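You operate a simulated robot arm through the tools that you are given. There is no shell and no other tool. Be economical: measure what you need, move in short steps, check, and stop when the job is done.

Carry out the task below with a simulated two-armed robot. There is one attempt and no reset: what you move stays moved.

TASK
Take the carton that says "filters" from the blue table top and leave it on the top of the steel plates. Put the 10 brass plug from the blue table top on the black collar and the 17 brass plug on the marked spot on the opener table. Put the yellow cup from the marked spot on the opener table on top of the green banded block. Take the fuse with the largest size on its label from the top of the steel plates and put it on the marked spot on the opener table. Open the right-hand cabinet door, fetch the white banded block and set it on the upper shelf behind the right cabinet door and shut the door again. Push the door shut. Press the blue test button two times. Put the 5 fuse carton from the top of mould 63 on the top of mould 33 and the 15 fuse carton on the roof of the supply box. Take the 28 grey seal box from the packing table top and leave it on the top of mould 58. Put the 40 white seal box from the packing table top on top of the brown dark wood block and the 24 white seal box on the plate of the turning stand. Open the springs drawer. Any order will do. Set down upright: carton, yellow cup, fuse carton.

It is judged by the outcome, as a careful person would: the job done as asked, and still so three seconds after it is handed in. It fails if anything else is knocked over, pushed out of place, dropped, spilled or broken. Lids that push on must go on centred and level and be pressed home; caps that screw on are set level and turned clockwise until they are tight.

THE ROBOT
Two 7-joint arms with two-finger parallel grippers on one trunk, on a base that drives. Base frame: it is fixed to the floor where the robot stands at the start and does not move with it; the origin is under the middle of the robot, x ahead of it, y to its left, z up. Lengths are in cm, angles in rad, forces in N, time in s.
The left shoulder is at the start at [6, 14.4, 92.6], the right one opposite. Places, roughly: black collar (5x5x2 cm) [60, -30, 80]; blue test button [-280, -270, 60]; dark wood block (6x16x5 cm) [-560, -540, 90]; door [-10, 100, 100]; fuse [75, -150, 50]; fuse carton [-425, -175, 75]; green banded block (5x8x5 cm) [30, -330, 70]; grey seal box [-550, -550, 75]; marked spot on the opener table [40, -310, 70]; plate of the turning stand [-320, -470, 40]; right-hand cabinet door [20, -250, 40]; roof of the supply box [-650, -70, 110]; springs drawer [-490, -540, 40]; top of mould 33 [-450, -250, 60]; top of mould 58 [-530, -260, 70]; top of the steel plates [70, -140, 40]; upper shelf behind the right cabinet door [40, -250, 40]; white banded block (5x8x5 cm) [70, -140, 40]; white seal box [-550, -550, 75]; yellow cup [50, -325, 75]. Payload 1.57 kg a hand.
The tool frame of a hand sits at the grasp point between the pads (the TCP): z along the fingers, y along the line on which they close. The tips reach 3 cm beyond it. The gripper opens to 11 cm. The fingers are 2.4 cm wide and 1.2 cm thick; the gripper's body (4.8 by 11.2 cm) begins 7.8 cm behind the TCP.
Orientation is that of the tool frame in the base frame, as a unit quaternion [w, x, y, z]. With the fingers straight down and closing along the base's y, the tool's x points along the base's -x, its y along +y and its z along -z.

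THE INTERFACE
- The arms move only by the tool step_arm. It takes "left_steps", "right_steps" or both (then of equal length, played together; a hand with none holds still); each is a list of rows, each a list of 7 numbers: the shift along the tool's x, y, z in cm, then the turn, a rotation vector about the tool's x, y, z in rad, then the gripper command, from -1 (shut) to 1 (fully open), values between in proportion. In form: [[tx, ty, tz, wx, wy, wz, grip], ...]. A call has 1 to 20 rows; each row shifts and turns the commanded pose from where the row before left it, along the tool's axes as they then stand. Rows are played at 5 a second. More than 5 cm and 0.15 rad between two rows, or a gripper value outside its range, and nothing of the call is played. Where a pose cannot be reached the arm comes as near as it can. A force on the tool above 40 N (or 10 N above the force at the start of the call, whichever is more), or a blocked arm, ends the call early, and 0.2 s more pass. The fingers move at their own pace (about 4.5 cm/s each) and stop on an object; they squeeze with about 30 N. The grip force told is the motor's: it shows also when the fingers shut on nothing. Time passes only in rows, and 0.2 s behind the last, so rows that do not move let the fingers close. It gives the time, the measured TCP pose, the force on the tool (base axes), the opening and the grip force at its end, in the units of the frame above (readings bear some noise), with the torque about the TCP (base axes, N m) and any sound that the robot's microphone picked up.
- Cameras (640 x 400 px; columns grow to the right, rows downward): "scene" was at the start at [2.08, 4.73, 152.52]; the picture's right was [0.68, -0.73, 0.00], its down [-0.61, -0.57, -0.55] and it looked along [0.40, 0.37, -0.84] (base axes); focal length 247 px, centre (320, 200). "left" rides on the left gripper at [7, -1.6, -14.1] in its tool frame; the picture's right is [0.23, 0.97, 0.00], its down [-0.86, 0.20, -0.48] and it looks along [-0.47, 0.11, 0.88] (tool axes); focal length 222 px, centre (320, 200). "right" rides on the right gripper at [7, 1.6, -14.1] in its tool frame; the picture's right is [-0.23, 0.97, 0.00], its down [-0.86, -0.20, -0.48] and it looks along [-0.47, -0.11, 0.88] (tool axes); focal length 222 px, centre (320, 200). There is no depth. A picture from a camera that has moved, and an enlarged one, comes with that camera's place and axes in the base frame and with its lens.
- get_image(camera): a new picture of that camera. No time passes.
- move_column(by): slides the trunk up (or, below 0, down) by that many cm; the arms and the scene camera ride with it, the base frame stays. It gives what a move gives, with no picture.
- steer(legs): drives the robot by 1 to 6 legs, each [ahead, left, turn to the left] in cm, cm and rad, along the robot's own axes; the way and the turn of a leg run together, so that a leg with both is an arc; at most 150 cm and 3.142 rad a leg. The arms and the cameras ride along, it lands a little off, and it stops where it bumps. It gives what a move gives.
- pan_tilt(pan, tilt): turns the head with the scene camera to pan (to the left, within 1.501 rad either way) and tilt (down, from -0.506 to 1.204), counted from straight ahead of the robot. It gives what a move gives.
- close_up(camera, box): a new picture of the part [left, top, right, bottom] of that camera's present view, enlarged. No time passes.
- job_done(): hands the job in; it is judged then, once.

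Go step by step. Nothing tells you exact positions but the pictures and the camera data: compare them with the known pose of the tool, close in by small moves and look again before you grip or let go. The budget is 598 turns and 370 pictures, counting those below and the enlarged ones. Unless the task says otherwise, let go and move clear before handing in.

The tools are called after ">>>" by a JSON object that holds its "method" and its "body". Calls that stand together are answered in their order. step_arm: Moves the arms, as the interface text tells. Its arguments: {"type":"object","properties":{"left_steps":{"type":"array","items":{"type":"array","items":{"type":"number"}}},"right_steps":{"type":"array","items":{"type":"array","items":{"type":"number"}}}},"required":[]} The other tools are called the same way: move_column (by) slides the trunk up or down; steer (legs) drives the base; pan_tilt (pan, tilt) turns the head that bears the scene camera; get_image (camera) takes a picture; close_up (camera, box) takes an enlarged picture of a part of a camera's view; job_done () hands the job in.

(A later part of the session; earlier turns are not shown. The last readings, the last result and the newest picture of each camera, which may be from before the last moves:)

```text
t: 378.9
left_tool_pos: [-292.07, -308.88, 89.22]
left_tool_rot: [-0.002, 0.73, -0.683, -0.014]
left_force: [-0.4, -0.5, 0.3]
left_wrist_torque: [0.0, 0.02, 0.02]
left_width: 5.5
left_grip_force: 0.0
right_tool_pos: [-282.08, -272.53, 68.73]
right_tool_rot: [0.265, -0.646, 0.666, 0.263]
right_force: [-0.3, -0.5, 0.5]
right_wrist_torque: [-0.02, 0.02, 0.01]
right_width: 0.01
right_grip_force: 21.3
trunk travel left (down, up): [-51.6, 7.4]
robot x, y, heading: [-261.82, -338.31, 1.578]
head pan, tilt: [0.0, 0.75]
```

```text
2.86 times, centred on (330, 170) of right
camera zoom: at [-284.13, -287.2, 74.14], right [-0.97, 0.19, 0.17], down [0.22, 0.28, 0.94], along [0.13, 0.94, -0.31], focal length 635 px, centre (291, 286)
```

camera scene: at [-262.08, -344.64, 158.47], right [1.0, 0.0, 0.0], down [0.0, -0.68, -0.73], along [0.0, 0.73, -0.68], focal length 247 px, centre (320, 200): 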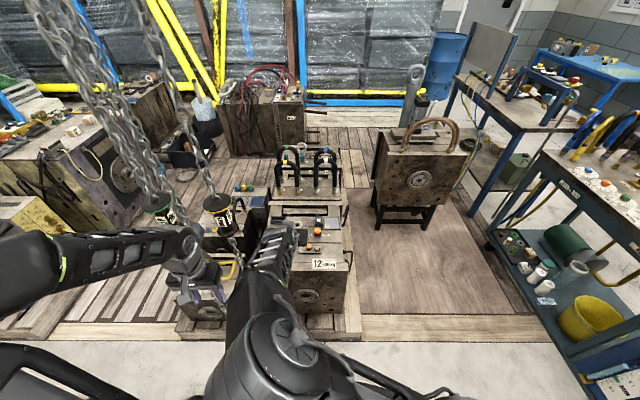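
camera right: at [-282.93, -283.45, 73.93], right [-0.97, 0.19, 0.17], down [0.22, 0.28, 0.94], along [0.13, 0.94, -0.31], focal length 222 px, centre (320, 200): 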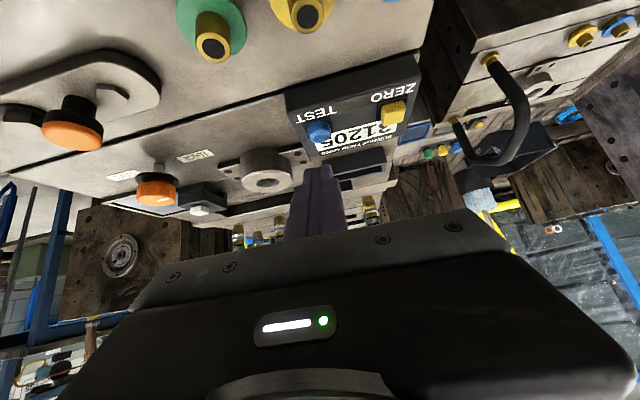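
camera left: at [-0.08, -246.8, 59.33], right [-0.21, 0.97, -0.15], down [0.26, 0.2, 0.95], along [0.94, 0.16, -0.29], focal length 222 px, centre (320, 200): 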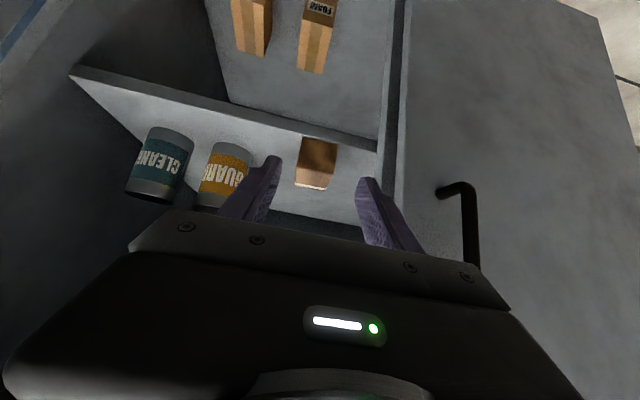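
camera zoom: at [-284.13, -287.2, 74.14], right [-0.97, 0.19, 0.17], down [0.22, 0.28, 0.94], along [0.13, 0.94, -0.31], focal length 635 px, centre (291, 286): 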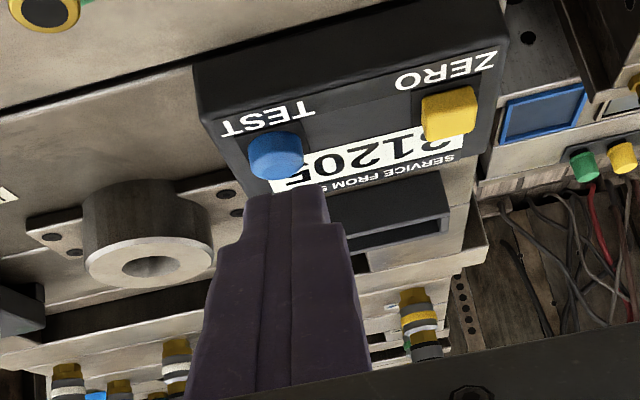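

>>> {"method": "step_arm", "body": {"right_steps": [[0.3, 0, 0.3, 0, 0, 0, -1], [0.3, 0, 0.3, 0, 0, 0, -1], [0.3, 0, 0.3, 0, 0, 0, -1], [0.3, 0, 0.3, 0, 0, 0, -1]]}}

>>> {"method": "close_up", "body": {"camera": "right", "box": [260, 100, 400, 240]}}

```text
t: 379.9
left_tool_pos: [-291.97, -308.91, 89.27]
left_tool_rot: [-0.002, 0.731, -0.683, -0.013]
left_force: [-0.7, -0.2, -0.5]
left_wrist_torque: [0.02, 0.0, 0.01]
left_width: 5.5
left_grip_force: 0.0
right_tool_pos: [-282.08, -272.46, 67.02]
right_tool_rot: [0.265, -0.645, 0.666, 0.264]
right_force: [0.3, 0.3, 0.3]
right_wrist_torque: [0.03, 0.01, -0.02]
right_width: 0.0
right_grip_force: 21.3
trunk travel left (down, up): [-51.6, 7.4]
robot x, y, heading: [-261.77, -337.98, 1.575]
head pan, tilt: [0.0, 0.75]
```

```text
2.86 times, centred on (330, 170) of right
camera zoom: at [-284.15, -287.19, 72.42], right [-0.97, 0.19, 0.17], down [0.22, 0.28, 0.94], along [0.13, 0.94, -0.31], focal length 635 px, centre (291, 286)
```

zoom: 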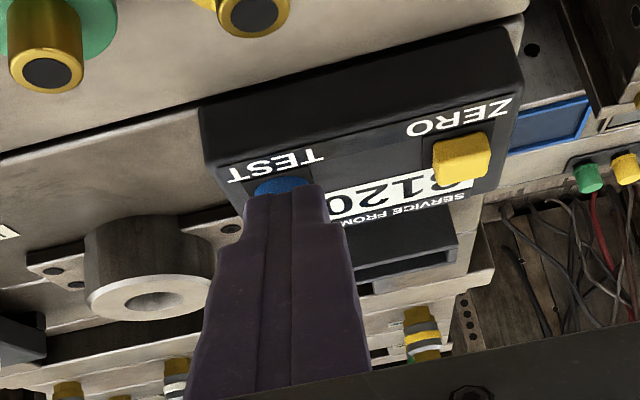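

>>> {"method": "step_arm", "body": {"right_steps": [[0.25, 0, 0.25, 0, 0, 0, -1], [0.25, 0, 0.25, 0, 0, 0, -1], [0.25, 0, 0.25, 0, 0, 0, -1]]}}

>>> {"method": "close_up", "body": {"camera": "right", "box": [260, 100, 400, 240]}}

```text
t: 380.8
left_tool_pos: [-291.96, -308.96, 89.25]
left_tool_rot: [-0.001, 0.73, -0.683, -0.014]
left_force: [-0.1, 0.0, 0.5]
left_wrist_torque: [-0.01, 0.02, 0.04]
left_width: 5.5
left_grip_force: 0.1
right_tool_pos: [-282.15, -272.46, 66.0]
right_tool_rot: [0.265, -0.645, 0.667, 0.263]
right_force: [0.1, 0.5, -0.9]
right_wrist_torque: [0.01, -0.01, 0.02]
right_width: 0.0
right_grip_force: 21.2
trunk travel left (down, up): [-51.6, 7.4]
robot x, y, heading: [-262.08, -337.78, 1.577]
head pan, tilt: [0.0, 0.75]
```

```text
2.86 times, centred on (330, 170) of right
camera zoom: at [-284.16, -287.23, 71.36], right [-0.97, 0.19, 0.17], down [0.22, 0.28, 0.94], along [0.13, 0.94, -0.31], focal length 635 px, centre (291, 286)
```

zoom: 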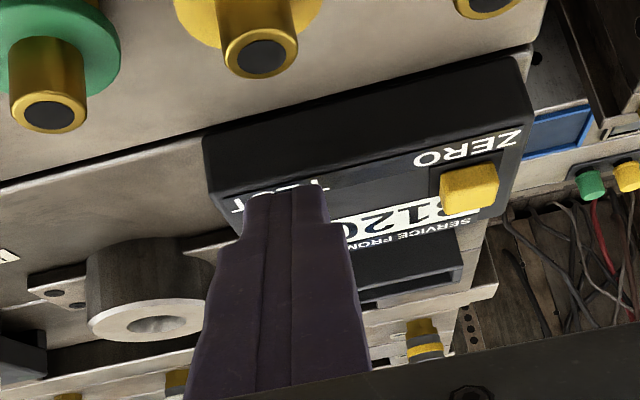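

>>> {"method": "step_arm", "body": {"right_steps": [[-1.2, 0, -1.2, 0, 0, 0, -1], [-1.5, -0.2, 1.5, 0, 0, 0, -1]]}}

>>> {"method": "close_up", "body": {"camera": "right", "box": [260, 100, 400, 240]}}

```text
t: 381.4
left_tool_pos: [-292.0, -308.83, 89.27]
left_tool_rot: [0.0, 0.73, -0.683, -0.014]
left_force: [0.6, 0.6, 0.4]
left_wrist_torque: [-0.05, -0.06, -0.03]
left_width: 5.5
left_grip_force: 0.0
right_tool_pos: [-281.66, -270.29, 67.55]
right_tool_rot: [0.264, -0.646, 0.666, 0.263]
right_force: [-0.1, 0.6, -0.3]
right_wrist_torque: [-0.01, 0.01, -0.02]
right_width: 0.01
right_grip_force: 21.9
trunk travel left (down, up): [-51.6, 7.4]
robot x, y, heading: [-262.16, -337.89, 1.575]
head pan, tilt: [0.0, 0.75]
```

```text
2.86 times, centred on (330, 170) of right
camera zoom: at [-283.89, -285.01, 73.03], right [-0.97, 0.19, 0.17], down [0.22, 0.28, 0.94], along [0.13, 0.94, -0.31], focal length 635 px, centre (291, 286)
```

zoom: 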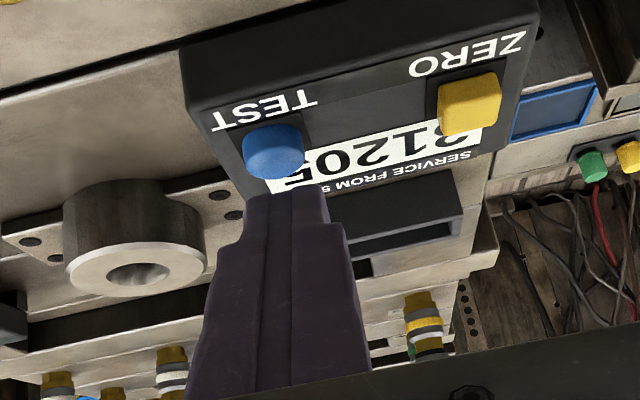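

>>> {"method": "step_arm", "body": {"right_steps": [[0.35, -0.3, 0.35, 0, 0, 0, -1], [0.35, 0, 0.35, 0, 0, 0, -1], [0.25, 0, 0.25, 0, 0, 0, -1], [0.25, 0, 0.25, 0, 0, 0, -1], [0.2, 0, 0.2, 0, 0, 0, -1], [0.2, 0, 0.2, 0, 0, 0, -1]]}}

>>> {"method": "close_up", "body": {"camera": "right", "box": [260, 100, 400, 240]}}

```text
t: 382.8
left_tool_pos: [-292.01, -308.95, 89.4]
left_tool_rot: [-0.002, 0.73, -0.683, -0.014]
left_force: [0.5, 0.0, 0.1]
left_wrist_torque: [0.0, -0.01, -0.02]
left_width: 5.51
left_grip_force: 0.1
right_tool_pos: [-281.49, -270.36, 65.38]
right_tool_rot: [0.265, -0.645, 0.666, 0.263]
right_force: [0.8, -1.6, 4.0]
right_wrist_torque: [-0.01, -0.07, -0.03]
right_width: 0.02
right_grip_force: 21.2
trunk travel left (down, up): [-51.6, 7.4]
robot x, y, heading: [-261.45, -338.16, 1.578]
head pan, tilt: [0.0, 0.75]
heard: click
```

```text
2.86 times, centred on (330, 170) of right
camera zoom: at [-283.61, -285.13, 70.77], right [-0.97, 0.19, 0.17], down [0.22, 0.28, 0.94], along [0.13, 0.94, -0.31], focal length 635 px, centre (291, 286)
```

zoom: 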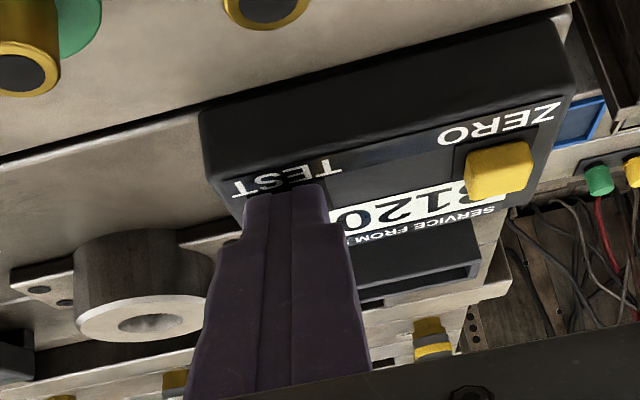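

Heard one click. I release upward fully, then press once more with the same stroke.

>>> {"method": "step_arm", "body": {"right_steps": [[-0.8, 0, -0.8, 0, 0, 0, -1], [-0.8, 0, -0.8, 0, 0, 0, -1], [0, 0, 0, 0, 0, 0, -1]]}}

>>> {"method": "close_up", "body": {"camera": "right", "box": [260, 100, 400, 240]}}

```text
t: 383.6
left_tool_pos: [-291.88, -308.99, 89.24]
left_tool_rot: [-0.001, 0.73, -0.683, -0.014]
left_force: [-0.9, 0.6, 0.2]
left_wrist_torque: [0.0, 0.0, -0.02]
left_width: 5.5
left_grip_force: 0.2
right_tool_pos: [-281.42, -270.42, 67.62]
right_tool_rot: [0.265, -0.645, 0.667, 0.262]
right_force: [0.5, 0.5, -0.4]
right_wrist_torque: [-0.01, 0.01, 0.01]
right_width: 0.01
right_grip_force: 21.5
trunk travel left (down, up): [-51.6, 7.4]
robot x, y, heading: [-262.09, -337.8, 1.579]
head pan, tilt: [0.0, 0.75]
```

```text
2.86 times, centred on (330, 170) of right
camera zoom: at [-283.56, -285.1, 72.95], right [-0.97, 0.19, 0.17], down [0.22, 0.28, 0.94], along [0.13, 0.94, -0.31], focal length 635 px, centre (291, 286)
```

zoom: 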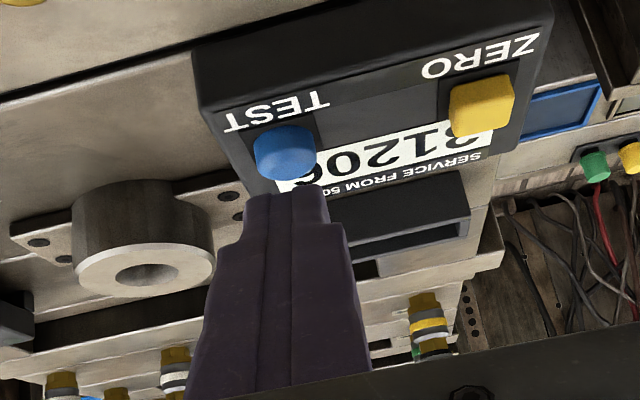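

Counter went to 31206. Second press.

>>> {"method": "step_arm", "body": {"right_steps": [[0.35, 0, 0.35, 0, 0, 0, -1], [0.35, 0, 0.35, 0, 0, 0, -1], [0.3, 0, 0.3, 0, 0, 0, -1], [0.25, 0, 0.25, 0, 0, 0, -1], [0.2, 0, 0.2, 0, 0, 0, -1], [0.15, 0, 0.15, 0, 0, 0, -1]]}}

```text
t: 384.9
left_tool_pos: [-291.82, -308.98, 89.37]
left_tool_rot: [-0.001, 0.73, -0.683, -0.015]
left_force: [0.9, 0.5, -0.3]
left_wrist_torque: [0.01, -0.02, -0.01]
left_width: 5.5
left_grip_force: 0.1
right_tool_pos: [-281.49, -270.33, 65.31]
right_tool_rot: [0.264, -0.646, 0.666, 0.264]
right_force: [1.0, -1.7, 3.7]
right_wrist_torque: [0.01, -0.03, 0.0]
right_width: 0.03
right_grip_force: 20.3
trunk travel left (down, up): [-51.6, 7.4]
robot x, y, heading: [-261.69, -337.58, 1.579]
head pan, tilt: [0.0, 0.75]
heard: click
```

>>> {"method": "step_arm", "body": {"right_steps": [[-1, 0, -1, 0, 0, 0, -1], [-3, 0, -3, 0, 0, 0, -1], [-3, 0, -3, 0, 0, 0, -1], [-1.5, -2, -3, 0, 0, 0, -1], [1, -3, -3, 0, 0, 0, -1], [1, -3, -3, 0, 0, 0, -1]]}}

>>> {"method": "get_image", "body": {"camera": "right"}}

```text
t: 386.4
left_tool_pos: [-291.83, -309.05, 89.46]
left_tool_rot: [-0.001, 0.731, -0.683, -0.014]
left_force: [-0.2, -0.4, 0.3]
left_wrist_torque: [-0.02, 0.01, -0.04]
left_width: 5.51
left_grip_force: 0.0
right_tool_pos: [-273.52, -277.12, 81.47]
right_tool_rot: [0.265, -0.645, 0.666, 0.264]
right_force: [1.1, 0.3, 0.6]
right_wrist_torque: [0.01, 0.04, -0.02]
right_width: 0.01
right_grip_force: 21.2
trunk travel left (down, up): [-51.6, 7.4]
robot x, y, heading: [-261.97, -337.79, 1.574]
head pan, tilt: [0.0, 0.75]
```

```text
159 pictures are left
camera right: at [-275.57, -291.85, 86.78], right [-0.97, 0.19, 0.17], down [0.22, 0.28, 0.94], along [0.13, 0.94, -0.31], focal length 222 px, centre (320, 200)
```

right: 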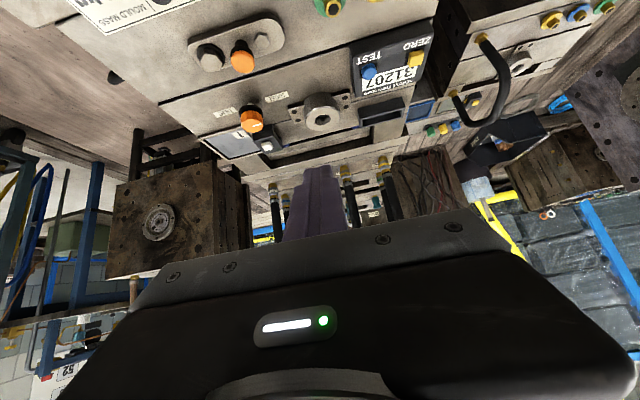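

>>> {"method": "steer", "body": {"legs": [[-62, 0, 0], [0, 0, 3.136]]}}

>>> {"method": "move_column", "body": {"by": 7}}

>>> {"method": "pan_tilt", "body": {"pan": -0.6, "tilt": 0.4}}

>>> {"method": "get_image", "body": {"camera": "scene"}}

```text
t: 397.2
left_tool_pos: [-230.56, -428.06, 89.35]
left_tool_rot: [0.014, 0.672, 0.741, -0.001]
left_force: [-0.1, 0.4, 0.4]
left_wrist_torque: [-0.02, 0.01, -0.02]
left_width: 5.51
left_grip_force: 0.0
right_tool_pos: [-248.01, -460.49, 81.23]
right_tool_rot: [0.267, 0.656, 0.656, -0.26]
right_force: [0.2, 0.2, 0.5]
right_wrist_torque: [0.0, 0.01, -0.01]
right_width: 0.0
right_grip_force: 21.5
trunk travel left (down, up): [-51.6, 7.4]
robot x, y, heading: [-261.22, -400.01, -1.537]
head pan, tilt: [0.0, 0.75]
```

```text
t: 398.3
left_tool_pos: [-230.64, -428.13, 96.25]
left_tool_rot: [0.014, 0.672, 0.74, -0.001]
left_force: [0.3, 0.7, 0.5]
left_wrist_torque: [0.0, -0.02, 0.01]
left_width: 5.49
left_grip_force: 0.0
right_tool_pos: [-248.01, -460.5, 88.32]
right_tool_rot: [0.268, 0.656, 0.655, -0.261]
right_force: [-1.0, -0.1, 0.1]
right_wrist_torque: [0.03, -0.01, -0.03]
right_width: 0.01
right_grip_force: 21.3
trunk travel left (down, up): [-58.6, 0.4]
robot x, y, heading: [-261.69, -399.91, -1.539]
head pan, tilt: [0.0, 0.75]
```

```text
t: 399.3
left_tool_pos: [-230.54, -428.07, 96.3]
left_tool_rot: [0.014, 0.672, 0.74, 0.0]
left_force: [-0.2, 0.1, 0.2]
left_wrist_torque: [-0.04, 0.05, -0.02]
left_width: 5.51
left_grip_force: 0.0
right_tool_pos: [-248.1, -460.41, 88.33]
right_tool_rot: [0.267, 0.657, 0.655, -0.261]
right_force: [-0.3, 0.0, 0.5]
right_wrist_torque: [-0.01, 0.03, -0.02]
right_width: 0.01
right_grip_force: 22.1
trunk travel left (down, up): [-58.6, 0.4]
robot x, y, heading: [-261.32, -400.11, -1.542]
head pan, tilt: [-0.6, 0.4]
```

```text
158 pictures are left
camera scene: at [-266.58, -404.86, 163.58], right [-0.84, 0.54, 0.0], down [0.21, 0.33, -0.92], along [-0.49, -0.78, -0.39], focal length 247 px, centre (320, 200)
```

scene: 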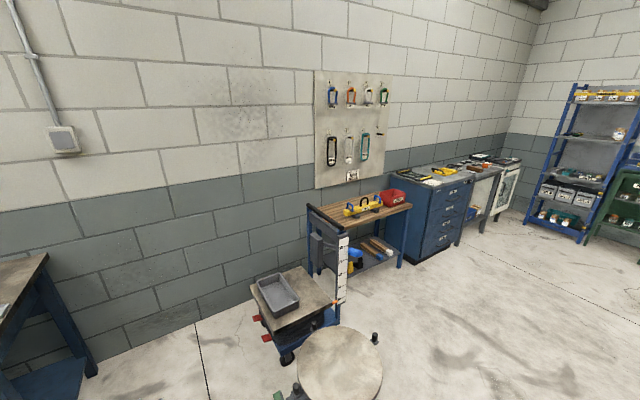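

>>> {"method": "steer", "body": {"legs": [[0, 0, -0.03], [0, -130, 0], [0, -110, 0]]}}

>>> {"method": "pan_tilt", "body": {"pan": -0.2, "tilt": 0.6}}

>>> {"method": "get_image", "body": {"camera": "scene"}}

```text
t: 411.5
left_tool_pos: [-471.41, -430.4, 96.28]
left_tool_rot: [0.014, 0.682, 0.731, -0.001]
left_force: [-0.4, 0.4, 0.9]
left_wrist_torque: [0.04, -0.06, -0.03]
left_width: 5.48
left_grip_force: 0.1
right_tool_pos: [-489.58, -462.27, 88.39]
right_tool_rot: [0.263, 0.665, 0.647, -0.264]
right_force: [-0.3, 0.6, 0.7]
right_wrist_torque: [-0.01, -0.02, -0.03]
right_width: 0.01
right_grip_force: 21.7
trunk travel left (down, up): [-58.6, 0.4]
robot x, y, heading: [-501.37, -401.41, -1.559]
head pan, tilt: [-0.6, 0.4]
```

```text
t: 412.3
left_tool_pos: [-471.25, -430.4, 96.22]
left_tool_rot: [0.013, 0.682, 0.731, -0.001]
left_force: [-1.0, 0.6, 0.4]
left_wrist_torque: [-0.01, -0.01, -0.01]
left_width: 5.49
left_grip_force: 0.0
right_tool_pos: [-489.59, -462.37, 88.24]
right_tool_rot: [0.263, 0.666, 0.646, -0.264]
right_force: [-0.4, 0.2, 0.6]
right_wrist_torque: [0.01, -0.02, 0.01]
right_width: 0.02
right_grip_force: 21.0
trunk travel left (down, up): [-58.6, 0.4]
robot x, y, heading: [-501.41, -401.55, -1.564]
head pan, tilt: [-0.201, 0.6]
```

```text
157 pictures are left
camera scene: at [-503.24, -407.31, 161.76], right [-0.98, 0.19, 0.0], down [0.11, 0.55, -0.83], along [-0.16, -0.81, -0.56], focal length 247 px, centre (320, 200)
```

scene: 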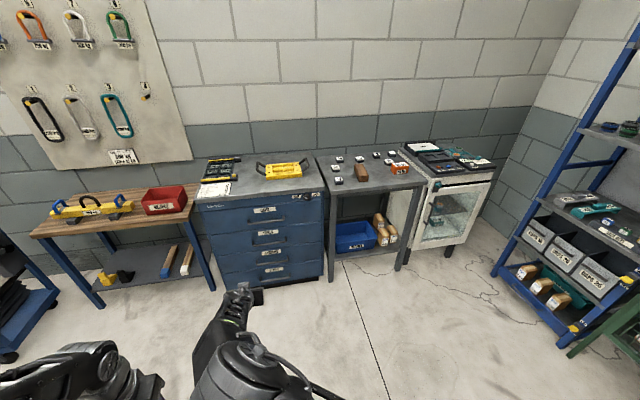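

Zooming on the drawer cabinet and packing table.

>>> {"method": "close_up", "body": {"camera": "scene", "box": [190, 150, 340, 290]}}

>>> {"method": "close_up", "body": {"camera": "scene", "box": [310, 140, 430, 200]}}

```text
2.86 times, centred on (265, 220) of scene
camera zoom: at [-503.24, -407.31, 161.76], right [-0.98, 0.19, 0.0], down [0.11, 0.55, -0.83], along [-0.16, -0.81, -0.56], focal length 706 px, centre (477, 143)
```

zoom: 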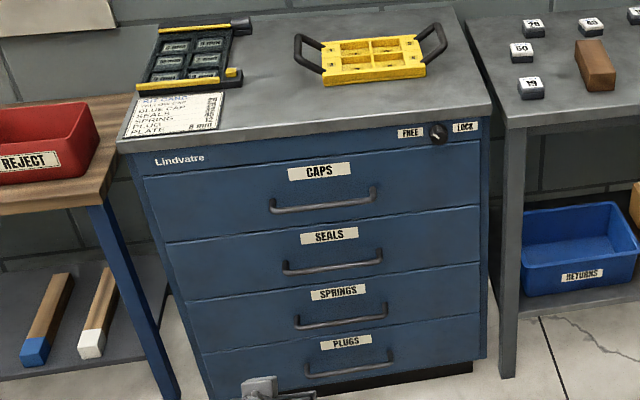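

```text
5.33 times, centred on (370, 170) of scene
camera zoom: at [-503.24, -407.31, 161.76], right [-0.98, 0.19, 0.0], down [0.11, 0.55, -0.83], along [-0.16, -0.81, -0.56], focal length 1318 px, centre (53, 360)
```

zoom: 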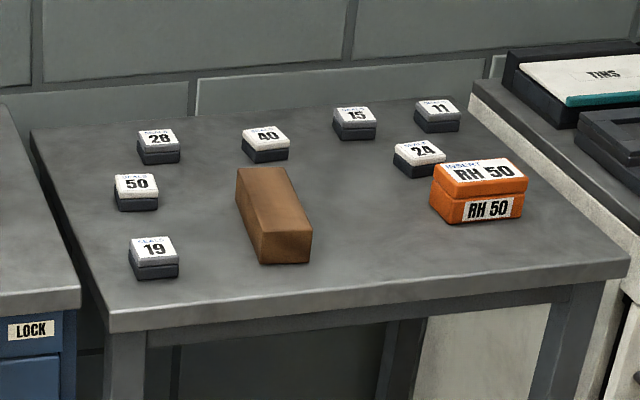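

>>> {"method": "close_up", "body": {"camera": "scene", "box": [285, 180, 335, 210]}}

```text
12.80 times, centred on (310, 195) of scene
camera zoom: at [-503.24, -407.31, 161.76], right [-0.98, 0.19, 0.0], down [0.11, 0.55, -0.83], along [-0.16, -0.81, -0.56], focal length 3162 px, centre (448, 264)
```

zoom: 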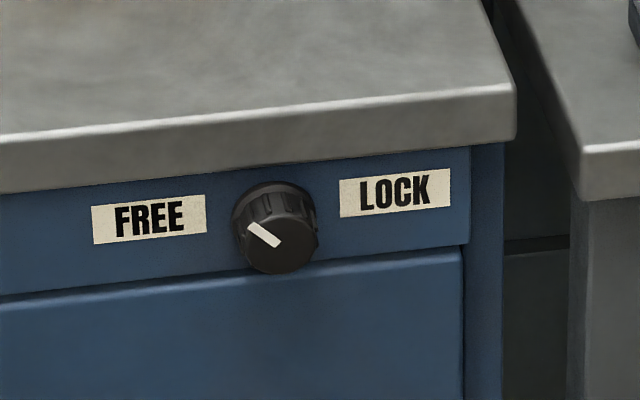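

>>> {"method": "steer", "body": {"legs": [[0, 21, -0.01]]}}

>>> {"method": "step_arm", "body": {"right_steps": [[0, 0, 0, 0, -0.13, 0, -1], [0, 0, 0, 0, -0.13, 0, -1], [0, 0, 0, 0, -0.13, 0, -1], [0, 0, 0, 0, -0.13, 0, -1], [0, 0, 0, 0, -0.13, 0, -1], [0, 0, 0, 0, -0.13, 0, 0], [0, 0, 0, 0, 0, 0.143, 0], [0, 0, 0, 0, 0, 0.143, 0], [0, 0, 0, 0, 0, 0.143, 0], [0, 0, 0, 0, 0, 0.143, 0], [0, 0, 0, 0, 0, 0.143, 0], [0, 0, 0, 0, 0, 0.143, 0], [0, 0, 0, 0, 0, 0.143, 0], [0, 0, 0, 0, 0, 0.143, 0], [0, 0, 0, 0, 0, 0.143, 0], [0, 0, 0, 0, 0, 0.143, 0], [0, 0, 0, 0, 0, 0.143, 0]]}}

>>> {"method": "move_column", "body": {"by": -46}}

>>> {"method": "get_image", "body": {"camera": "right"}}

>>> {"method": "get_image", "body": {"camera": "scene"}}

```text
t: 414.0
left_tool_pos: [-450.61, -430.58, 96.29]
left_tool_rot: [0.013, 0.685, 0.728, -0.002]
left_force: [0.9, 0.5, -0.1]
left_wrist_torque: [-0.02, 0.01, -0.01]
left_width: 5.5
left_grip_force: 0.1
right_tool_pos: [-469.27, -462.43, 88.41]
right_tool_rot: [0.262, 0.668, 0.644, -0.265]
right_force: [1.0, -0.2, -0.6]
right_wrist_torque: [0.01, 0.01, -0.03]
right_width: 0.03
right_grip_force: 21.0
trunk travel left (down, up): [-58.6, 0.4]
robot x, y, heading: [-481.04, -401.32, -1.57]
head pan, tilt: [-0.201, 0.6]
```

```text
t: 414.9
left_tool_pos: [-450.53, -430.5, 96.21]
left_tool_rot: [0.013, 0.68, 0.733, -0.001]
left_force: [0.2, -0.3, -0.8]
left_wrist_torque: [-0.03, 0.03, 0.0]
left_width: 5.5
left_grip_force: 0.0
right_tool_pos: [-470.18, -465.33, 94.61]
right_tool_rot: [0.428, 0.689, 0.486, -0.325]
right_force: [-0.6, 0.2, 0.0]
right_wrist_torque: [-0.01, 0.02, 0.01]
right_width: 0.0
right_grip_force: 21.5
right hand out of reach, approached as far as the arm can: row 4
trunk travel left (down, up): [-58.6, 0.4]
robot x, y, heading: [-480.56, -401.36, -1.571]
head pan, tilt: [-0.201, 0.6]
stopped in row 4 (right hand): the arm was blocked; the commanded pose is now the measured one
```

```text
refused: -46 is not a number from -40 to 40
```

```text
153 pictures are left
camera right: at [-466.12, -450.05, 95.01], right [0.85, -0.25, 0.46], down [-0.45, 0.13, 0.89], along [-0.28, -0.96, 0.0], focal length 222 px, centre (320, 200)
```

right: 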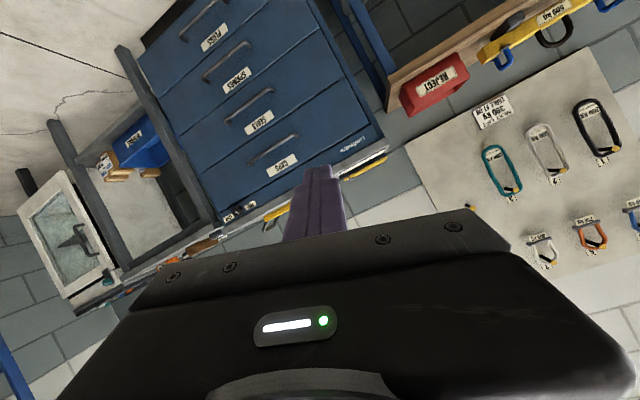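

```text
152 pictures are left
camera scene: at [-482.46, -407.21, 161.77], right [-0.98, 0.2, 0.0], down [0.11, 0.55, -0.83], along [-0.17, -0.81, -0.56], focal length 247 px, centre (320, 200)
```

scene: 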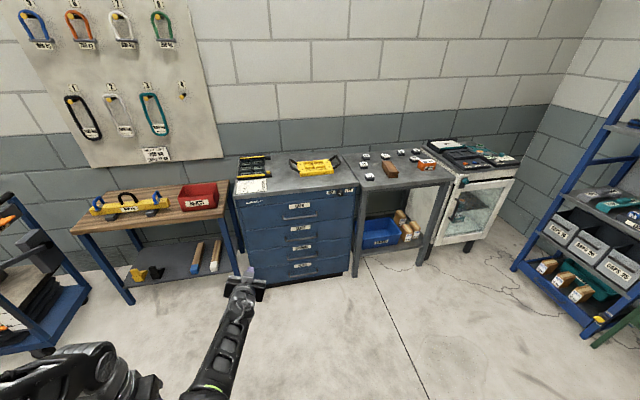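

>>> {"method": "step_arm", "body": {"right_steps": [[-1.27, -3.8, 0.1, 0, 0, 0, -1], [-1.27, -3.8, 0.1, 0, 0, 0, -1], [-1.27, -3.8, 0.1, 0, 0, 0, -1], [-1.27, -3.8, 0.1, 0, 0, 0, -1], [-1.27, -3.8, 0.1, 0, 0, 0, -1]]}}

>>> {"method": "move_column", "body": {"by": -38}}

```text
t: 416.1
left_tool_pos: [-450.75, -430.49, 96.31]
left_tool_rot: [0.013, 0.682, 0.731, -0.001]
left_force: [-0.7, 0.2, -0.3]
left_wrist_torque: [0.01, 0.02, -0.02]
left_width: 5.52
left_grip_force: 0.0
right_tool_pos: [-490.31, -465.22, 94.78]
right_tool_rot: [0.428, 0.689, 0.486, -0.325]
right_force: [0.0, 0.4, 0.6]
right_wrist_torque: [-0.05, 0.01, 0.05]
right_width: 0.0
right_grip_force: 20.9
trunk travel left (down, up): [-58.6, 0.4]
robot x, y, heading: [-480.7, -401.36, -1.576]
head pan, tilt: [-0.201, 0.6]
```

```text
t: 419.7
left_tool_pos: [-450.72, -430.56, 58.18]
left_tool_rot: [0.013, 0.683, 0.73, -0.001]
left_force: [0.0, -0.9, 0.5]
left_wrist_torque: [0.0, -0.03, -0.02]
left_width: 5.48
left_grip_force: 0.0
right_tool_pos: [-490.24, -465.18, 56.76]
right_tool_rot: [0.428, 0.689, 0.486, -0.324]
right_force: [-0.3, 0.2, -0.6]
right_wrist_torque: [-0.01, 0.04, -0.03]
right_width: 0.0
right_grip_force: 20.9
trunk travel left (down, up): [-20.6, 38.4]
robot x, y, heading: [-480.59, -401.81, -1.575]
head pan, tilt: [-0.201, 0.6]
```

>>> {"method": "step_arm", "body": {"right_steps": [[0, 0, 0, -0.044, -0.027, 0.137, 0], [0, 0, 0, -0.044, -0.027, 0.137, 0], [0, 0, 0, -0.044, -0.027, 0.137, 0], [0, 0, 0, -0.044, -0.027, 0.137, 0], [0, 0, 0, -0.044, -0.027, 0.137, 0], [0, 0, 0, -0.044, -0.027, 0.137, 0], [0, 0, 0, -0.044, -0.027, 0.137, 0], [0, 0, 0, -0.044, -0.027, 0.137, 0], [0, 0, 0, -0.044, -0.027, 0.137, 0]]}}

>>> {"method": "get_image", "body": {"camera": "right"}}

>>> {"method": "get_image", "body": {"camera": "scene"}}

```text
t: 421.7
left_tool_pos: [-450.67, -430.59, 58.32]
left_tool_rot: [0.013, 0.682, 0.731, 0.0]
left_force: [0.3, -0.2, -0.4]
left_wrist_torque: [0.0, -0.04, -0.02]
left_width: 5.5
left_grip_force: 0.0
right_tool_pos: [-490.24, -465.14, 56.96]
right_tool_rot: [0.707, 0.707, 0.0, 0.0]
right_force: [-0.3, -0.7, 0.5]
right_wrist_torque: [-0.02, 0.02, -0.01]
right_width: 5.53
right_grip_force: 0.0
trunk travel left (down, up): [-20.6, 38.4]
robot x, y, heading: [-480.63, -401.48, -1.576]
head pan, tilt: [-0.201, 0.6]
```

```text
151 pictures are left
camera right: at [-483.38, -450.99, 58.48], right [-0.23, 0.0, 0.97], down [-0.86, 0.48, -0.2], along [-0.47, -0.88, -0.11], focal length 222 px, centre (320, 200)
```

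right: 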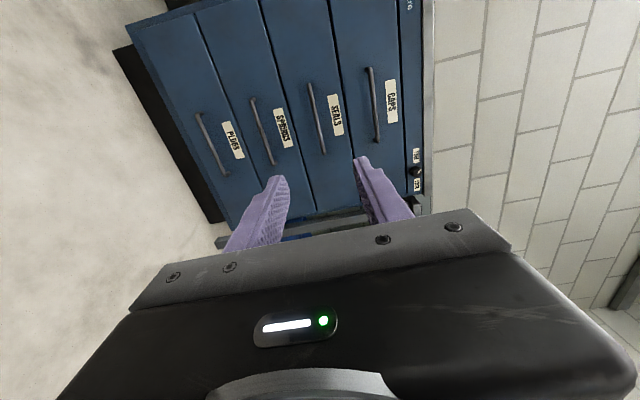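

```text
150 pictures are left
camera scene: at [-482.51, -407.22, 123.76], right [-0.98, 0.2, 0.0], down [0.11, 0.55, -0.83], along [-0.17, -0.81, -0.56], focal length 247 px, centre (320, 200)
```

scene: 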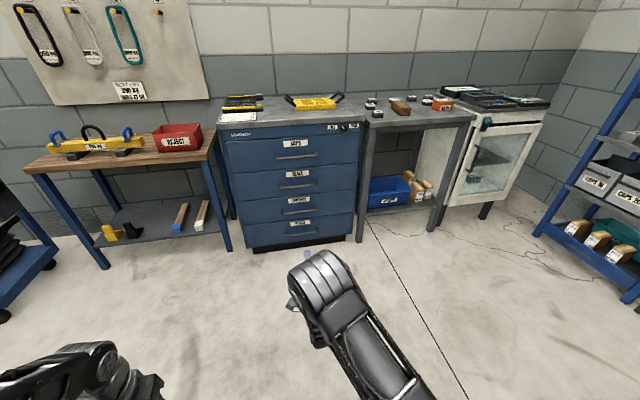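

>>> {"method": "move_column", "body": {"by": -18.5}}

>>> {"method": "steer", "body": {"legs": [[40, 0, 0.005]]}}

>>> {"method": "get_image", "body": {"camera": "right"}}

>>> {"method": "get_image", "body": {"camera": "scene"}}

```text
t: 423.8
left_tool_pos: [-450.64, -430.59, 39.82]
left_tool_rot: [0.013, 0.682, 0.731, 0.0]
left_force: [0.0, -0.4, 0.2]
left_wrist_torque: [0.03, -0.01, 0.0]
left_width: 5.51
left_grip_force: 0.0
right_tool_pos: [-490.26, -465.08, 38.32]
right_tool_rot: [0.706, 0.708, 0.001, 0.0]
right_force: [0.7, 1.1, 0.4]
right_wrist_torque: [0.02, -0.02, 0.0]
right_width: 5.49
right_grip_force: 0.1
trunk travel left (down, up): [-2.1, 56.9]
robot x, y, heading: [-480.61, -401.4, -1.573]
head pan, tilt: [-0.201, 0.6]
```

```text
t: 426.2
left_tool_pos: [-450.28, -470.33, 39.8]
left_tool_rot: [0.013, 0.68, 0.733, 0.0]
left_force: [-0.3, -0.2, 0.5]
left_wrist_torque: [0.0, -0.01, 0.02]
left_width: 5.49
left_grip_force: 0.0
right_tool_pos: [-489.73, -505.23, 38.24]
right_tool_rot: [0.706, 0.708, 0.003, 0.002]
right_force: [-0.4, 0.6, 0.2]
right_wrist_torque: [0.0, 0.02, -0.01]
right_width: 5.5
right_grip_force: 0.1
trunk travel left (down, up): [-2.1, 56.9]
robot x, y, heading: [-480.53, -441.59, -1.564]
head pan, tilt: [-0.201, 0.6]
```

```text
149 pictures are left
camera right: at [-482.99, -490.91, 39.95], right [-0.23, 0.0, 0.97], down [-0.86, 0.47, -0.2], along [-0.46, -0.88, -0.11], focal length 222 px, centre (320, 200)
```

right: 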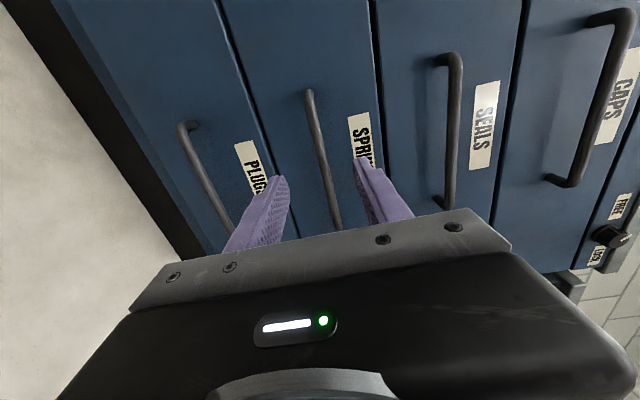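

```text
148 pictures are left
camera scene: at [-482.41, -447.16, 105.26], right [-0.98, 0.19, 0.0], down [0.11, 0.55, -0.83], along [-0.16, -0.81, -0.56], focal length 247 px, centre (320, 200)
```

scene: 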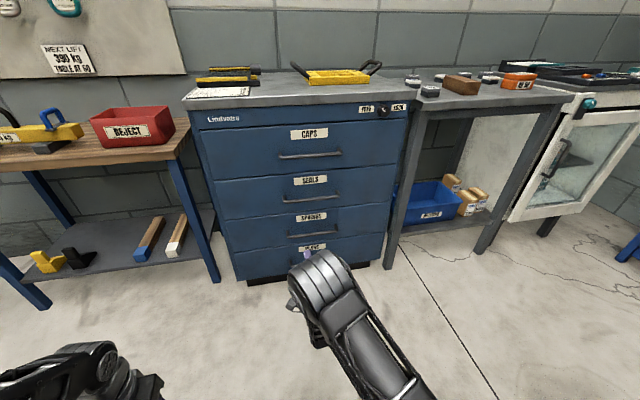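

>>> {"method": "step_arm", "body": {"right_steps": [[0, 0, 4, 0, 0, 0, 0], [0, 0, 4, 0, 0, 0, 0], [0, -0.3, 4, 0, 0, 0, 0], [0, 0, 2, 0, 0, 0, 0]]}}

>>> {"method": "get_image", "body": {"camera": "right"}}

```text
t: 427.2
left_tool_pos: [-450.34, -470.41, 39.73]
left_tool_rot: [0.013, 0.68, 0.733, 0.0]
left_force: [-0.2, -0.9, 0.0]
left_wrist_torque: [0.01, 0.0, -0.01]
left_width: 5.51
left_grip_force: 0.0
right_tool_pos: [-489.75, -519.03, 37.99]
right_tool_rot: [0.706, 0.708, 0.004, 0.003]
right_force: [-0.1, -0.4, -0.4]
right_wrist_torque: [0.01, 0.0, 0.03]
right_width: 5.5
right_grip_force: 0.0
trunk travel left (down, up): [-2.1, 56.9]
robot x, y, heading: [-480.8, -441.13, -1.562]
head pan, tilt: [-0.201, 0.6]
```

```text
147 pictures are left
camera right: at [-483.02, -504.95, 39.62], right [-0.23, 0.0, 0.97], down [-0.86, 0.47, -0.2], along [-0.46, -0.88, -0.11], focal length 222 px, centre (320, 200)
```

right: 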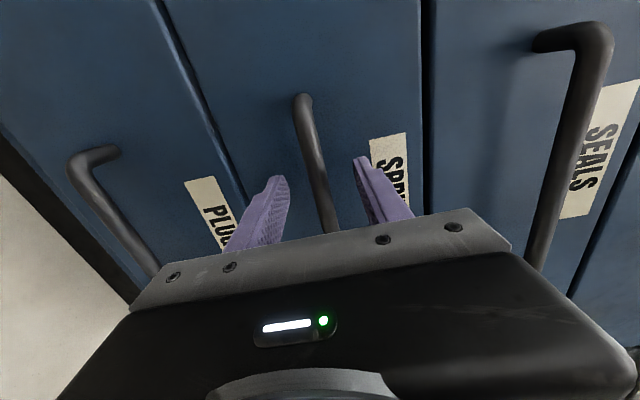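

>>> {"method": "step_arm", "body": {"right_steps": [[0, 0, 0.8, 0, 0, 0, 0], [0, 0, 0, 0, 0, 0, -1], [0, 0, 0, 0, 0, 0, -1], [0, 0, 0, 0, 0, 0, -1]]}}

>>> {"method": "get_image", "body": {"camera": "right"}}

```text
t: 428.2
left_tool_pos: [-450.45, -470.35, 39.76]
left_tool_rot: [0.013, 0.681, 0.732, 0.0]
left_force: [-0.4, -0.3, 0.3]
left_wrist_torque: [-0.01, -0.02, 0.0]
left_width: 5.5
left_grip_force: 0.1
right_tool_pos: [-489.72, -519.96, 37.98]
right_tool_rot: [0.706, 0.708, 0.003, 0.002]
right_force: [-0.1, -2.8, -0.5]
right_wrist_torque: [-0.03, -0.07, 0.01]
right_width: 1.39
right_grip_force: 17.3
trunk travel left (down, up): [-2.1, 56.9]
robot x, y, heading: [-480.4, -441.13, -1.566]
head pan, tilt: [-0.201, 0.6]
```

```text
146 pictures are left
camera right: at [-482.97, -505.72, 39.66], right [-0.23, 0.0, 0.97], down [-0.86, 0.47, -0.2], along [-0.46, -0.88, -0.11], focal length 222 px, centre (320, 200)
```

right: 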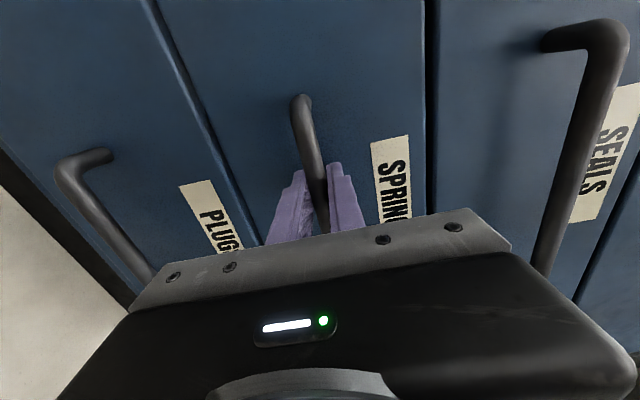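

Gripped the bar (1.39 cm). Now pull by arm, then base.

>>> {"method": "step_arm", "body": {"right_steps": [[0, 0, -1, 0, 0, 0, -1], [0, 0, -1.5, 0, 0, 0, -1], [0, 0, -2, 0, 0, 0, -1], [0, 0, -2, 0, 0, 0, -1]]}}

>>> {"method": "steer", "body": {"legs": [[-10, 0, 0], [-10, 0, 0]]}}

>>> {"method": "get_image", "body": {"camera": "scene"}}

```text
t: 429.2
left_tool_pos: [-450.37, -470.3, 39.83]
left_tool_rot: [0.013, 0.68, 0.733, -0.001]
left_force: [0.0, 0.7, 0.1]
left_wrist_torque: [0.01, 0.0, 0.01]
left_width: 5.49
left_grip_force: 0.1
right_tool_pos: [-489.65, -513.53, 38.05]
right_tool_rot: [0.707, 0.707, 0.003, 0.002]
right_force: [-2.3, 0.0, 4.6]
right_wrist_torque: [-0.04, -0.11, 0.81]
right_width: 1.38
right_grip_force: 30.1
trunk travel left (down, up): [-2.1, 56.9]
robot x, y, heading: [-481.08, -441.6, -1.566]
head pan, tilt: [-0.201, 0.6]
```

```text
t: 431.1
left_tool_pos: [-450.46, -450.14, 39.85]
left_tool_rot: [0.013, 0.681, 0.733, -0.001]
left_force: [-0.5, -0.8, -0.8]
left_wrist_torque: [0.02, -0.01, 0.0]
left_width: 5.49
left_grip_force: 0.0
right_tool_pos: [-489.82, -493.33, 38.04]
right_tool_rot: [0.707, 0.708, 0.004, 0.003]
right_force: [2.4, -1.7, 7.7]
right_wrist_torque: [-0.01, -0.08, 0.03]
right_width: 1.37
right_grip_force: 29.9
trunk travel left (down, up): [-2.1, 56.9]
robot x, y, heading: [-480.72, -421.18, -1.564]
head pan, tilt: [-0.201, 0.6]
```

```text
145 pictures are left
camera scene: at [-482.5, -427.0, 105.26], right [-0.98, 0.19, 0.0], down [0.11, 0.55, -0.83], along [-0.16, -0.81, -0.56], focal length 247 px, centre (320, 200)
```

scene: 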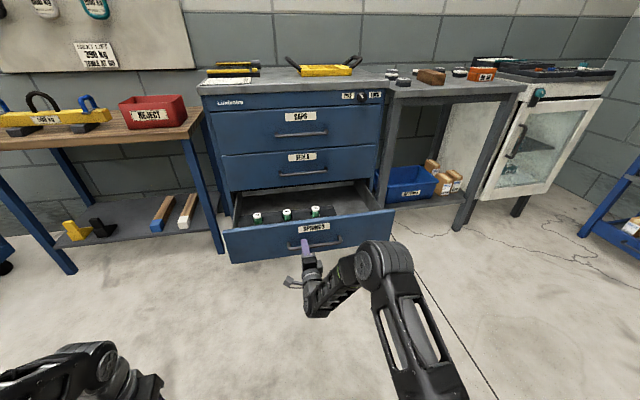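

>>> {"method": "steer", "body": {"legs": [[-8, 0, 0]]}}

>>> {"method": "get_image", "body": {"camera": "scene"}}

```text
t: 432.2
left_tool_pos: [-450.56, -442.08, 39.75]
left_tool_rot: [0.013, 0.681, 0.732, 0.001]
left_force: [0.4, 0.1, 0.5]
left_wrist_torque: [-0.01, 0.02, 0.0]
left_width: 5.51
left_grip_force: 0.0
right_tool_pos: [-489.67, -485.35, 38.0]
right_tool_rot: [0.707, 0.707, 0.003, 0.003]
right_force: [-2.9, -9.4, 2.9]
right_wrist_torque: [-0.02, -0.07, -0.54]
right_width: 1.39
right_grip_force: 29.8
trunk travel left (down, up): [-2.1, 56.9]
robot x, y, heading: [-480.78, -413.1, -1.566]
head pan, tilt: [-0.201, 0.6]
```

```text
144 pictures are left
camera scene: at [-482.56, -419.05, 105.27], right [-0.98, 0.19, 0.0], down [0.11, 0.55, -0.82], along [-0.16, -0.81, -0.57], focal length 247 px, centre (320, 200)
```

scene: 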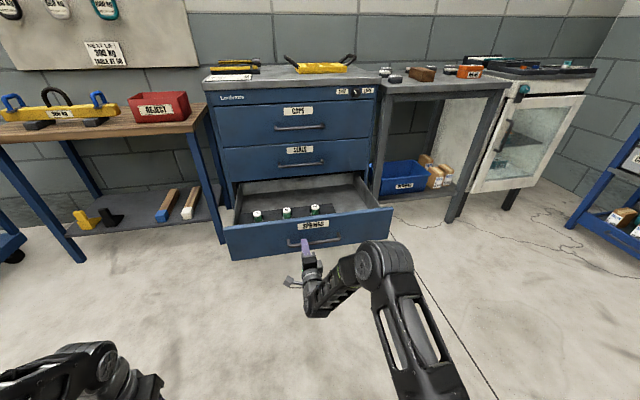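

>>> {"method": "step_arm", "body": {"right_steps": [[0, 0, 0, 0, 0, 0, -0.2], [0, 0, 0, 0, 0, 0, -0.2], [0, 0, -3, 0, 0, 0, -0.2], [0, 0, -4, 0, 0, 0, -0.2]]}}

>>> {"method": "steer", "body": {"legs": [[-12, 0, 0], [0, -58, 0]]}}

>>> {"method": "move_column", "body": {"by": 40}}

>>> {"method": "get_image", "body": {"camera": "scene"}}

```text
t: 433.2
left_tool_pos: [-450.58, -442.18, 39.76]
left_tool_rot: [0.013, 0.681, 0.732, 0.0]
left_force: [0.2, -0.3, 0.5]
left_wrist_torque: [0.05, -0.02, 0.0]
left_width: 5.51
left_grip_force: 0.1
right_tool_pos: [-490.05, -478.38, 37.92]
right_tool_rot: [0.707, 0.707, 0.002, 0.001]
right_force: [-2.0, 0.0, 0.2]
right_wrist_torque: [0.02, 0.0, 0.13]
right_width: 4.42
right_grip_force: 0.1
trunk travel left (down, up): [-2.1, 56.9]
robot x, y, heading: [-480.38, -413.72, -1.56]
head pan, tilt: [-0.201, 0.6]
```

```text
t: 437.4
left_tool_pos: [-508.72, -430.42, 39.68]
left_tool_rot: [0.014, 0.681, 0.733, 0.0]
left_force: [0.6, -0.3, 0.1]
left_wrist_torque: [0.01, 0.0, 0.03]
left_width: 5.53
left_grip_force: 0.1
right_tool_pos: [-548.1, -466.61, 37.95]
right_tool_rot: [0.707, 0.707, 0.002, 0.003]
right_force: [-0.2, -0.8, 0.2]
right_wrist_torque: [-0.02, -0.03, 0.0]
right_width: 4.39
right_grip_force: 0.0
trunk travel left (down, up): [-2.1, 56.9]
robot x, y, heading: [-538.78, -401.53, -1.565]
head pan, tilt: [-0.201, 0.6]
```

```text
t: 441.2
left_tool_pos: [-508.75, -430.49, 79.76]
left_tool_rot: [0.014, 0.681, 0.732, 0.0]
left_force: [0.2, 0.4, 0.6]
left_wrist_torque: [0.02, 0.0, 0.01]
left_width: 5.51
left_grip_force: 0.1
right_tool_pos: [-548.1, -466.56, 77.99]
right_tool_rot: [0.707, 0.707, 0.003, 0.002]
right_force: [0.4, -0.5, -0.3]
right_wrist_torque: [0.0, -0.01, 0.01]
right_width: 4.43
right_grip_force: 0.0
trunk travel left (down, up): [-42.1, 16.9]
robot x, y, heading: [-538.84, -401.79, -1.563]
head pan, tilt: [-0.201, 0.6]
```

```text
143 pictures are left
camera scene: at [-540.69, -407.27, 145.26], right [-0.98, 0.2, 0.0], down [0.11, 0.55, -0.83], along [-0.16, -0.81, -0.57], focal length 247 px, centre (320, 200)
```

scene: 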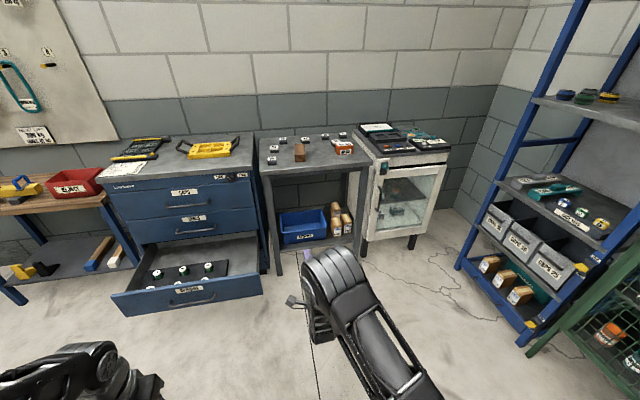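

>>> {"method": "step_arm", "body": {"right_steps": [[0, 0, 0, 0.0806, 0.0806, -0.0806, 0], [0, 0, 0, 0.0806, 0.0806, -0.0806, 0], [0, 0, 0, 0.0806, 0.0806, -0.0806, 0], [0, 0, 0, 0.0806, 0.0806, -0.0806, 0], [0, 0, 0, 0.0806, 0.0806, -0.0806, 0], [0, 0, 0, 0.0806, 0.0806, -0.0806, 0], [0, 0, 0, 0.0806, 0.0806, -0.0806, 0], [0, 0, 0, 0.0806, 0.0806, -0.0806, 0], [0, 0, 0, 0.0806, 0.0806, -0.0806, 0], [0, 0, 0, 0.0806, 0.0806, -0.0806, 0], [0, 0, 0, 0.0806, 0.0806, -0.0806, 0], [0, 0, 0, 0.0806, 0.0806, -0.0806, 0], [0, 0, 0, 0.0806, 0.0806, -0.0806, 0], [0, 0, 0, 0.0806, 0.0806, -0.0806, 0], [0, 0, 0, 0.0806, 0.0806, -0.0806, 0]]}}

>>> {"method": "move_column", "body": {"by": 16}}

>>> {"method": "steer", "body": {"legs": [[0, -18, -0.008], [55, 0, 0]]}}

>>> {"method": "pan_tilt", "body": {"pan": 0, "tilt": 0.9}}

>>> {"method": "get_image", "body": {"camera": "scene"}}

>>> {"method": "get_image", "body": {"camera": "right"}}

```text
t: 444.4
left_tool_pos: [-508.65, -430.4, 79.75]
left_tool_rot: [0.013, 0.681, 0.732, 0.0]
left_force: [0.0, -0.1, 0.0]
left_wrist_torque: [-0.03, -0.01, -0.02]
left_width: 5.52
left_grip_force: 0.0
right_tool_pos: [-548.05, -466.63, 78.01]
right_tool_rot: [-0.001, 0.704, 0.71, 0.0]
right_force: [-0.1, -0.9, -0.4]
right_wrist_torque: [0.02, 0.02, 0.02]
right_width: 5.48
right_grip_force: 0.0
trunk travel left (down, up): [-42.1, 16.9]
robot x, y, heading: [-538.93, -401.18, -1.568]
head pan, tilt: [-0.201, 0.6]
```

```text
t: 446.2
left_tool_pos: [-508.65, -430.31, 95.8]
left_tool_rot: [0.013, 0.681, 0.732, 0.0]
left_force: [-0.7, -0.5, 0.1]
left_wrist_torque: [0.04, -0.01, 0.0]
left_width: 5.52
left_grip_force: 0.0
right_tool_pos: [-548.15, -466.65, 94.01]
right_tool_rot: [-0.002, 0.705, 0.709, 0.0]
right_force: [0.1, 0.4, 0.1]
right_wrist_torque: [-0.01, -0.01, 0.04]
right_width: 5.51
right_grip_force: 0.1
trunk travel left (down, up): [-58.1, 0.9]
robot x, y, heading: [-538.89, -401.47, -1.57]
head pan, tilt: [-0.201, 0.6]
```

```text
t: 450.5
left_tool_pos: [-526.88, -486.0, 95.81]
left_tool_rot: [0.013, 0.682, 0.732, 0.0]
left_force: [-0.7, -0.4, -0.4]
left_wrist_torque: [0.05, -0.01, -0.01]
left_width: 5.48
left_grip_force: 0.1
right_tool_pos: [-566.34, -522.02, 93.9]
right_tool_rot: [-0.001, 0.706, 0.708, 0.0]
right_force: [0.0, 0.4, -0.1]
right_wrist_torque: [-0.02, -0.02, -0.02]
right_width: 5.48
right_grip_force: 0.1
trunk travel left (down, up): [-58.1, 0.9]
robot x, y, heading: [-557.26, -456.95, -1.571]
head pan, tilt: [-0.201, 0.6]
```

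```text
t: 451.3
left_tool_pos: [-526.97, -485.97, 95.85]
left_tool_rot: [0.014, 0.682, 0.732, -0.001]
left_force: [-0.2, -0.8, -0.8]
left_wrist_torque: [0.02, -0.01, -0.05]
left_width: 5.52
left_grip_force: 0.0
right_tool_pos: [-566.37, -522.02, 93.95]
right_tool_rot: [-0.001, 0.706, 0.708, 0.0]
right_force: [0.2, 0.3, -0.1]
right_wrist_torque: [0.04, -0.02, -0.03]
right_width: 5.52
right_grip_force: 0.0
trunk travel left (down, up): [-58.1, 0.9]
robot x, y, heading: [-557.17, -456.74, -1.568]
head pan, tilt: [0.0, 0.901]
```

```text
142 pictures are left
camera scene: at [-557.04, -461.54, 158.79], right [-1.0, 0.0, 0.0], down [0.0, 0.78, -0.62], along [0.0, -0.62, -0.78], focal length 247 px, centre (320, 200)
```

scene: 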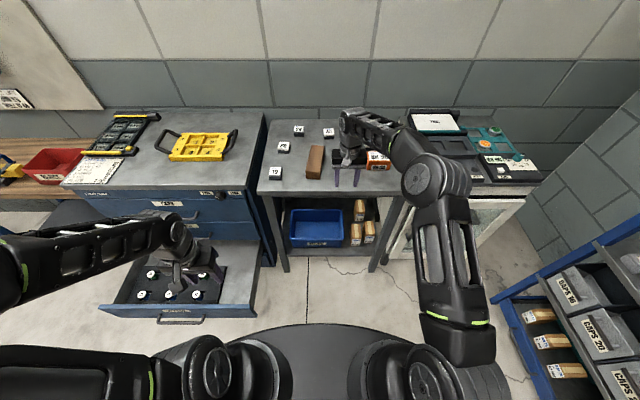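

```text
141 pictures are left
camera right: at [-564.85, -514.93, 108.11], right [0.97, -0.22, 0.0], down [-0.2, -0.86, 0.48], along [-0.11, -0.47, -0.88], focal length 222 px, centre (320, 200)
```

right: 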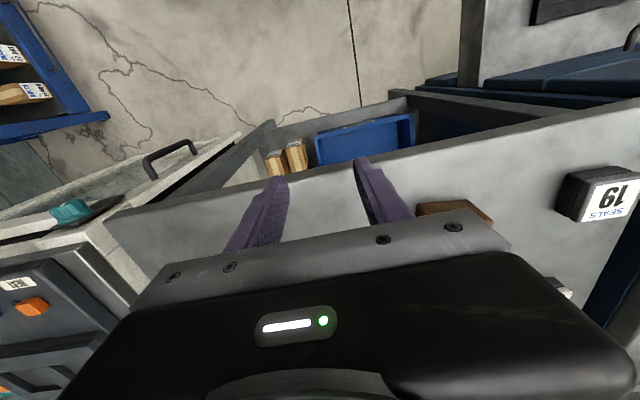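

>>> {"method": "close_up", "body": {"camera": "scene", "box": [250, 105, 410, 205]}}

```text
4.00 times, centred on (330, 155) of scene
camera zoom: at [-557.04, -461.54, 158.79], right [-1.0, 0.0, 0.0], down [0.0, 0.78, -0.62], along [0.0, -0.62, -0.78], focal length 988 px, centre (280, 380)
```

zoom: 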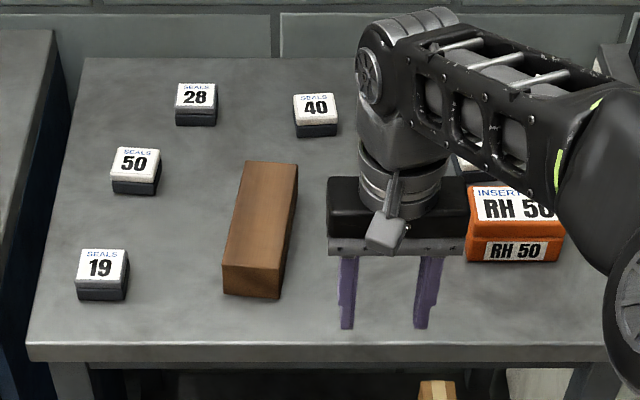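

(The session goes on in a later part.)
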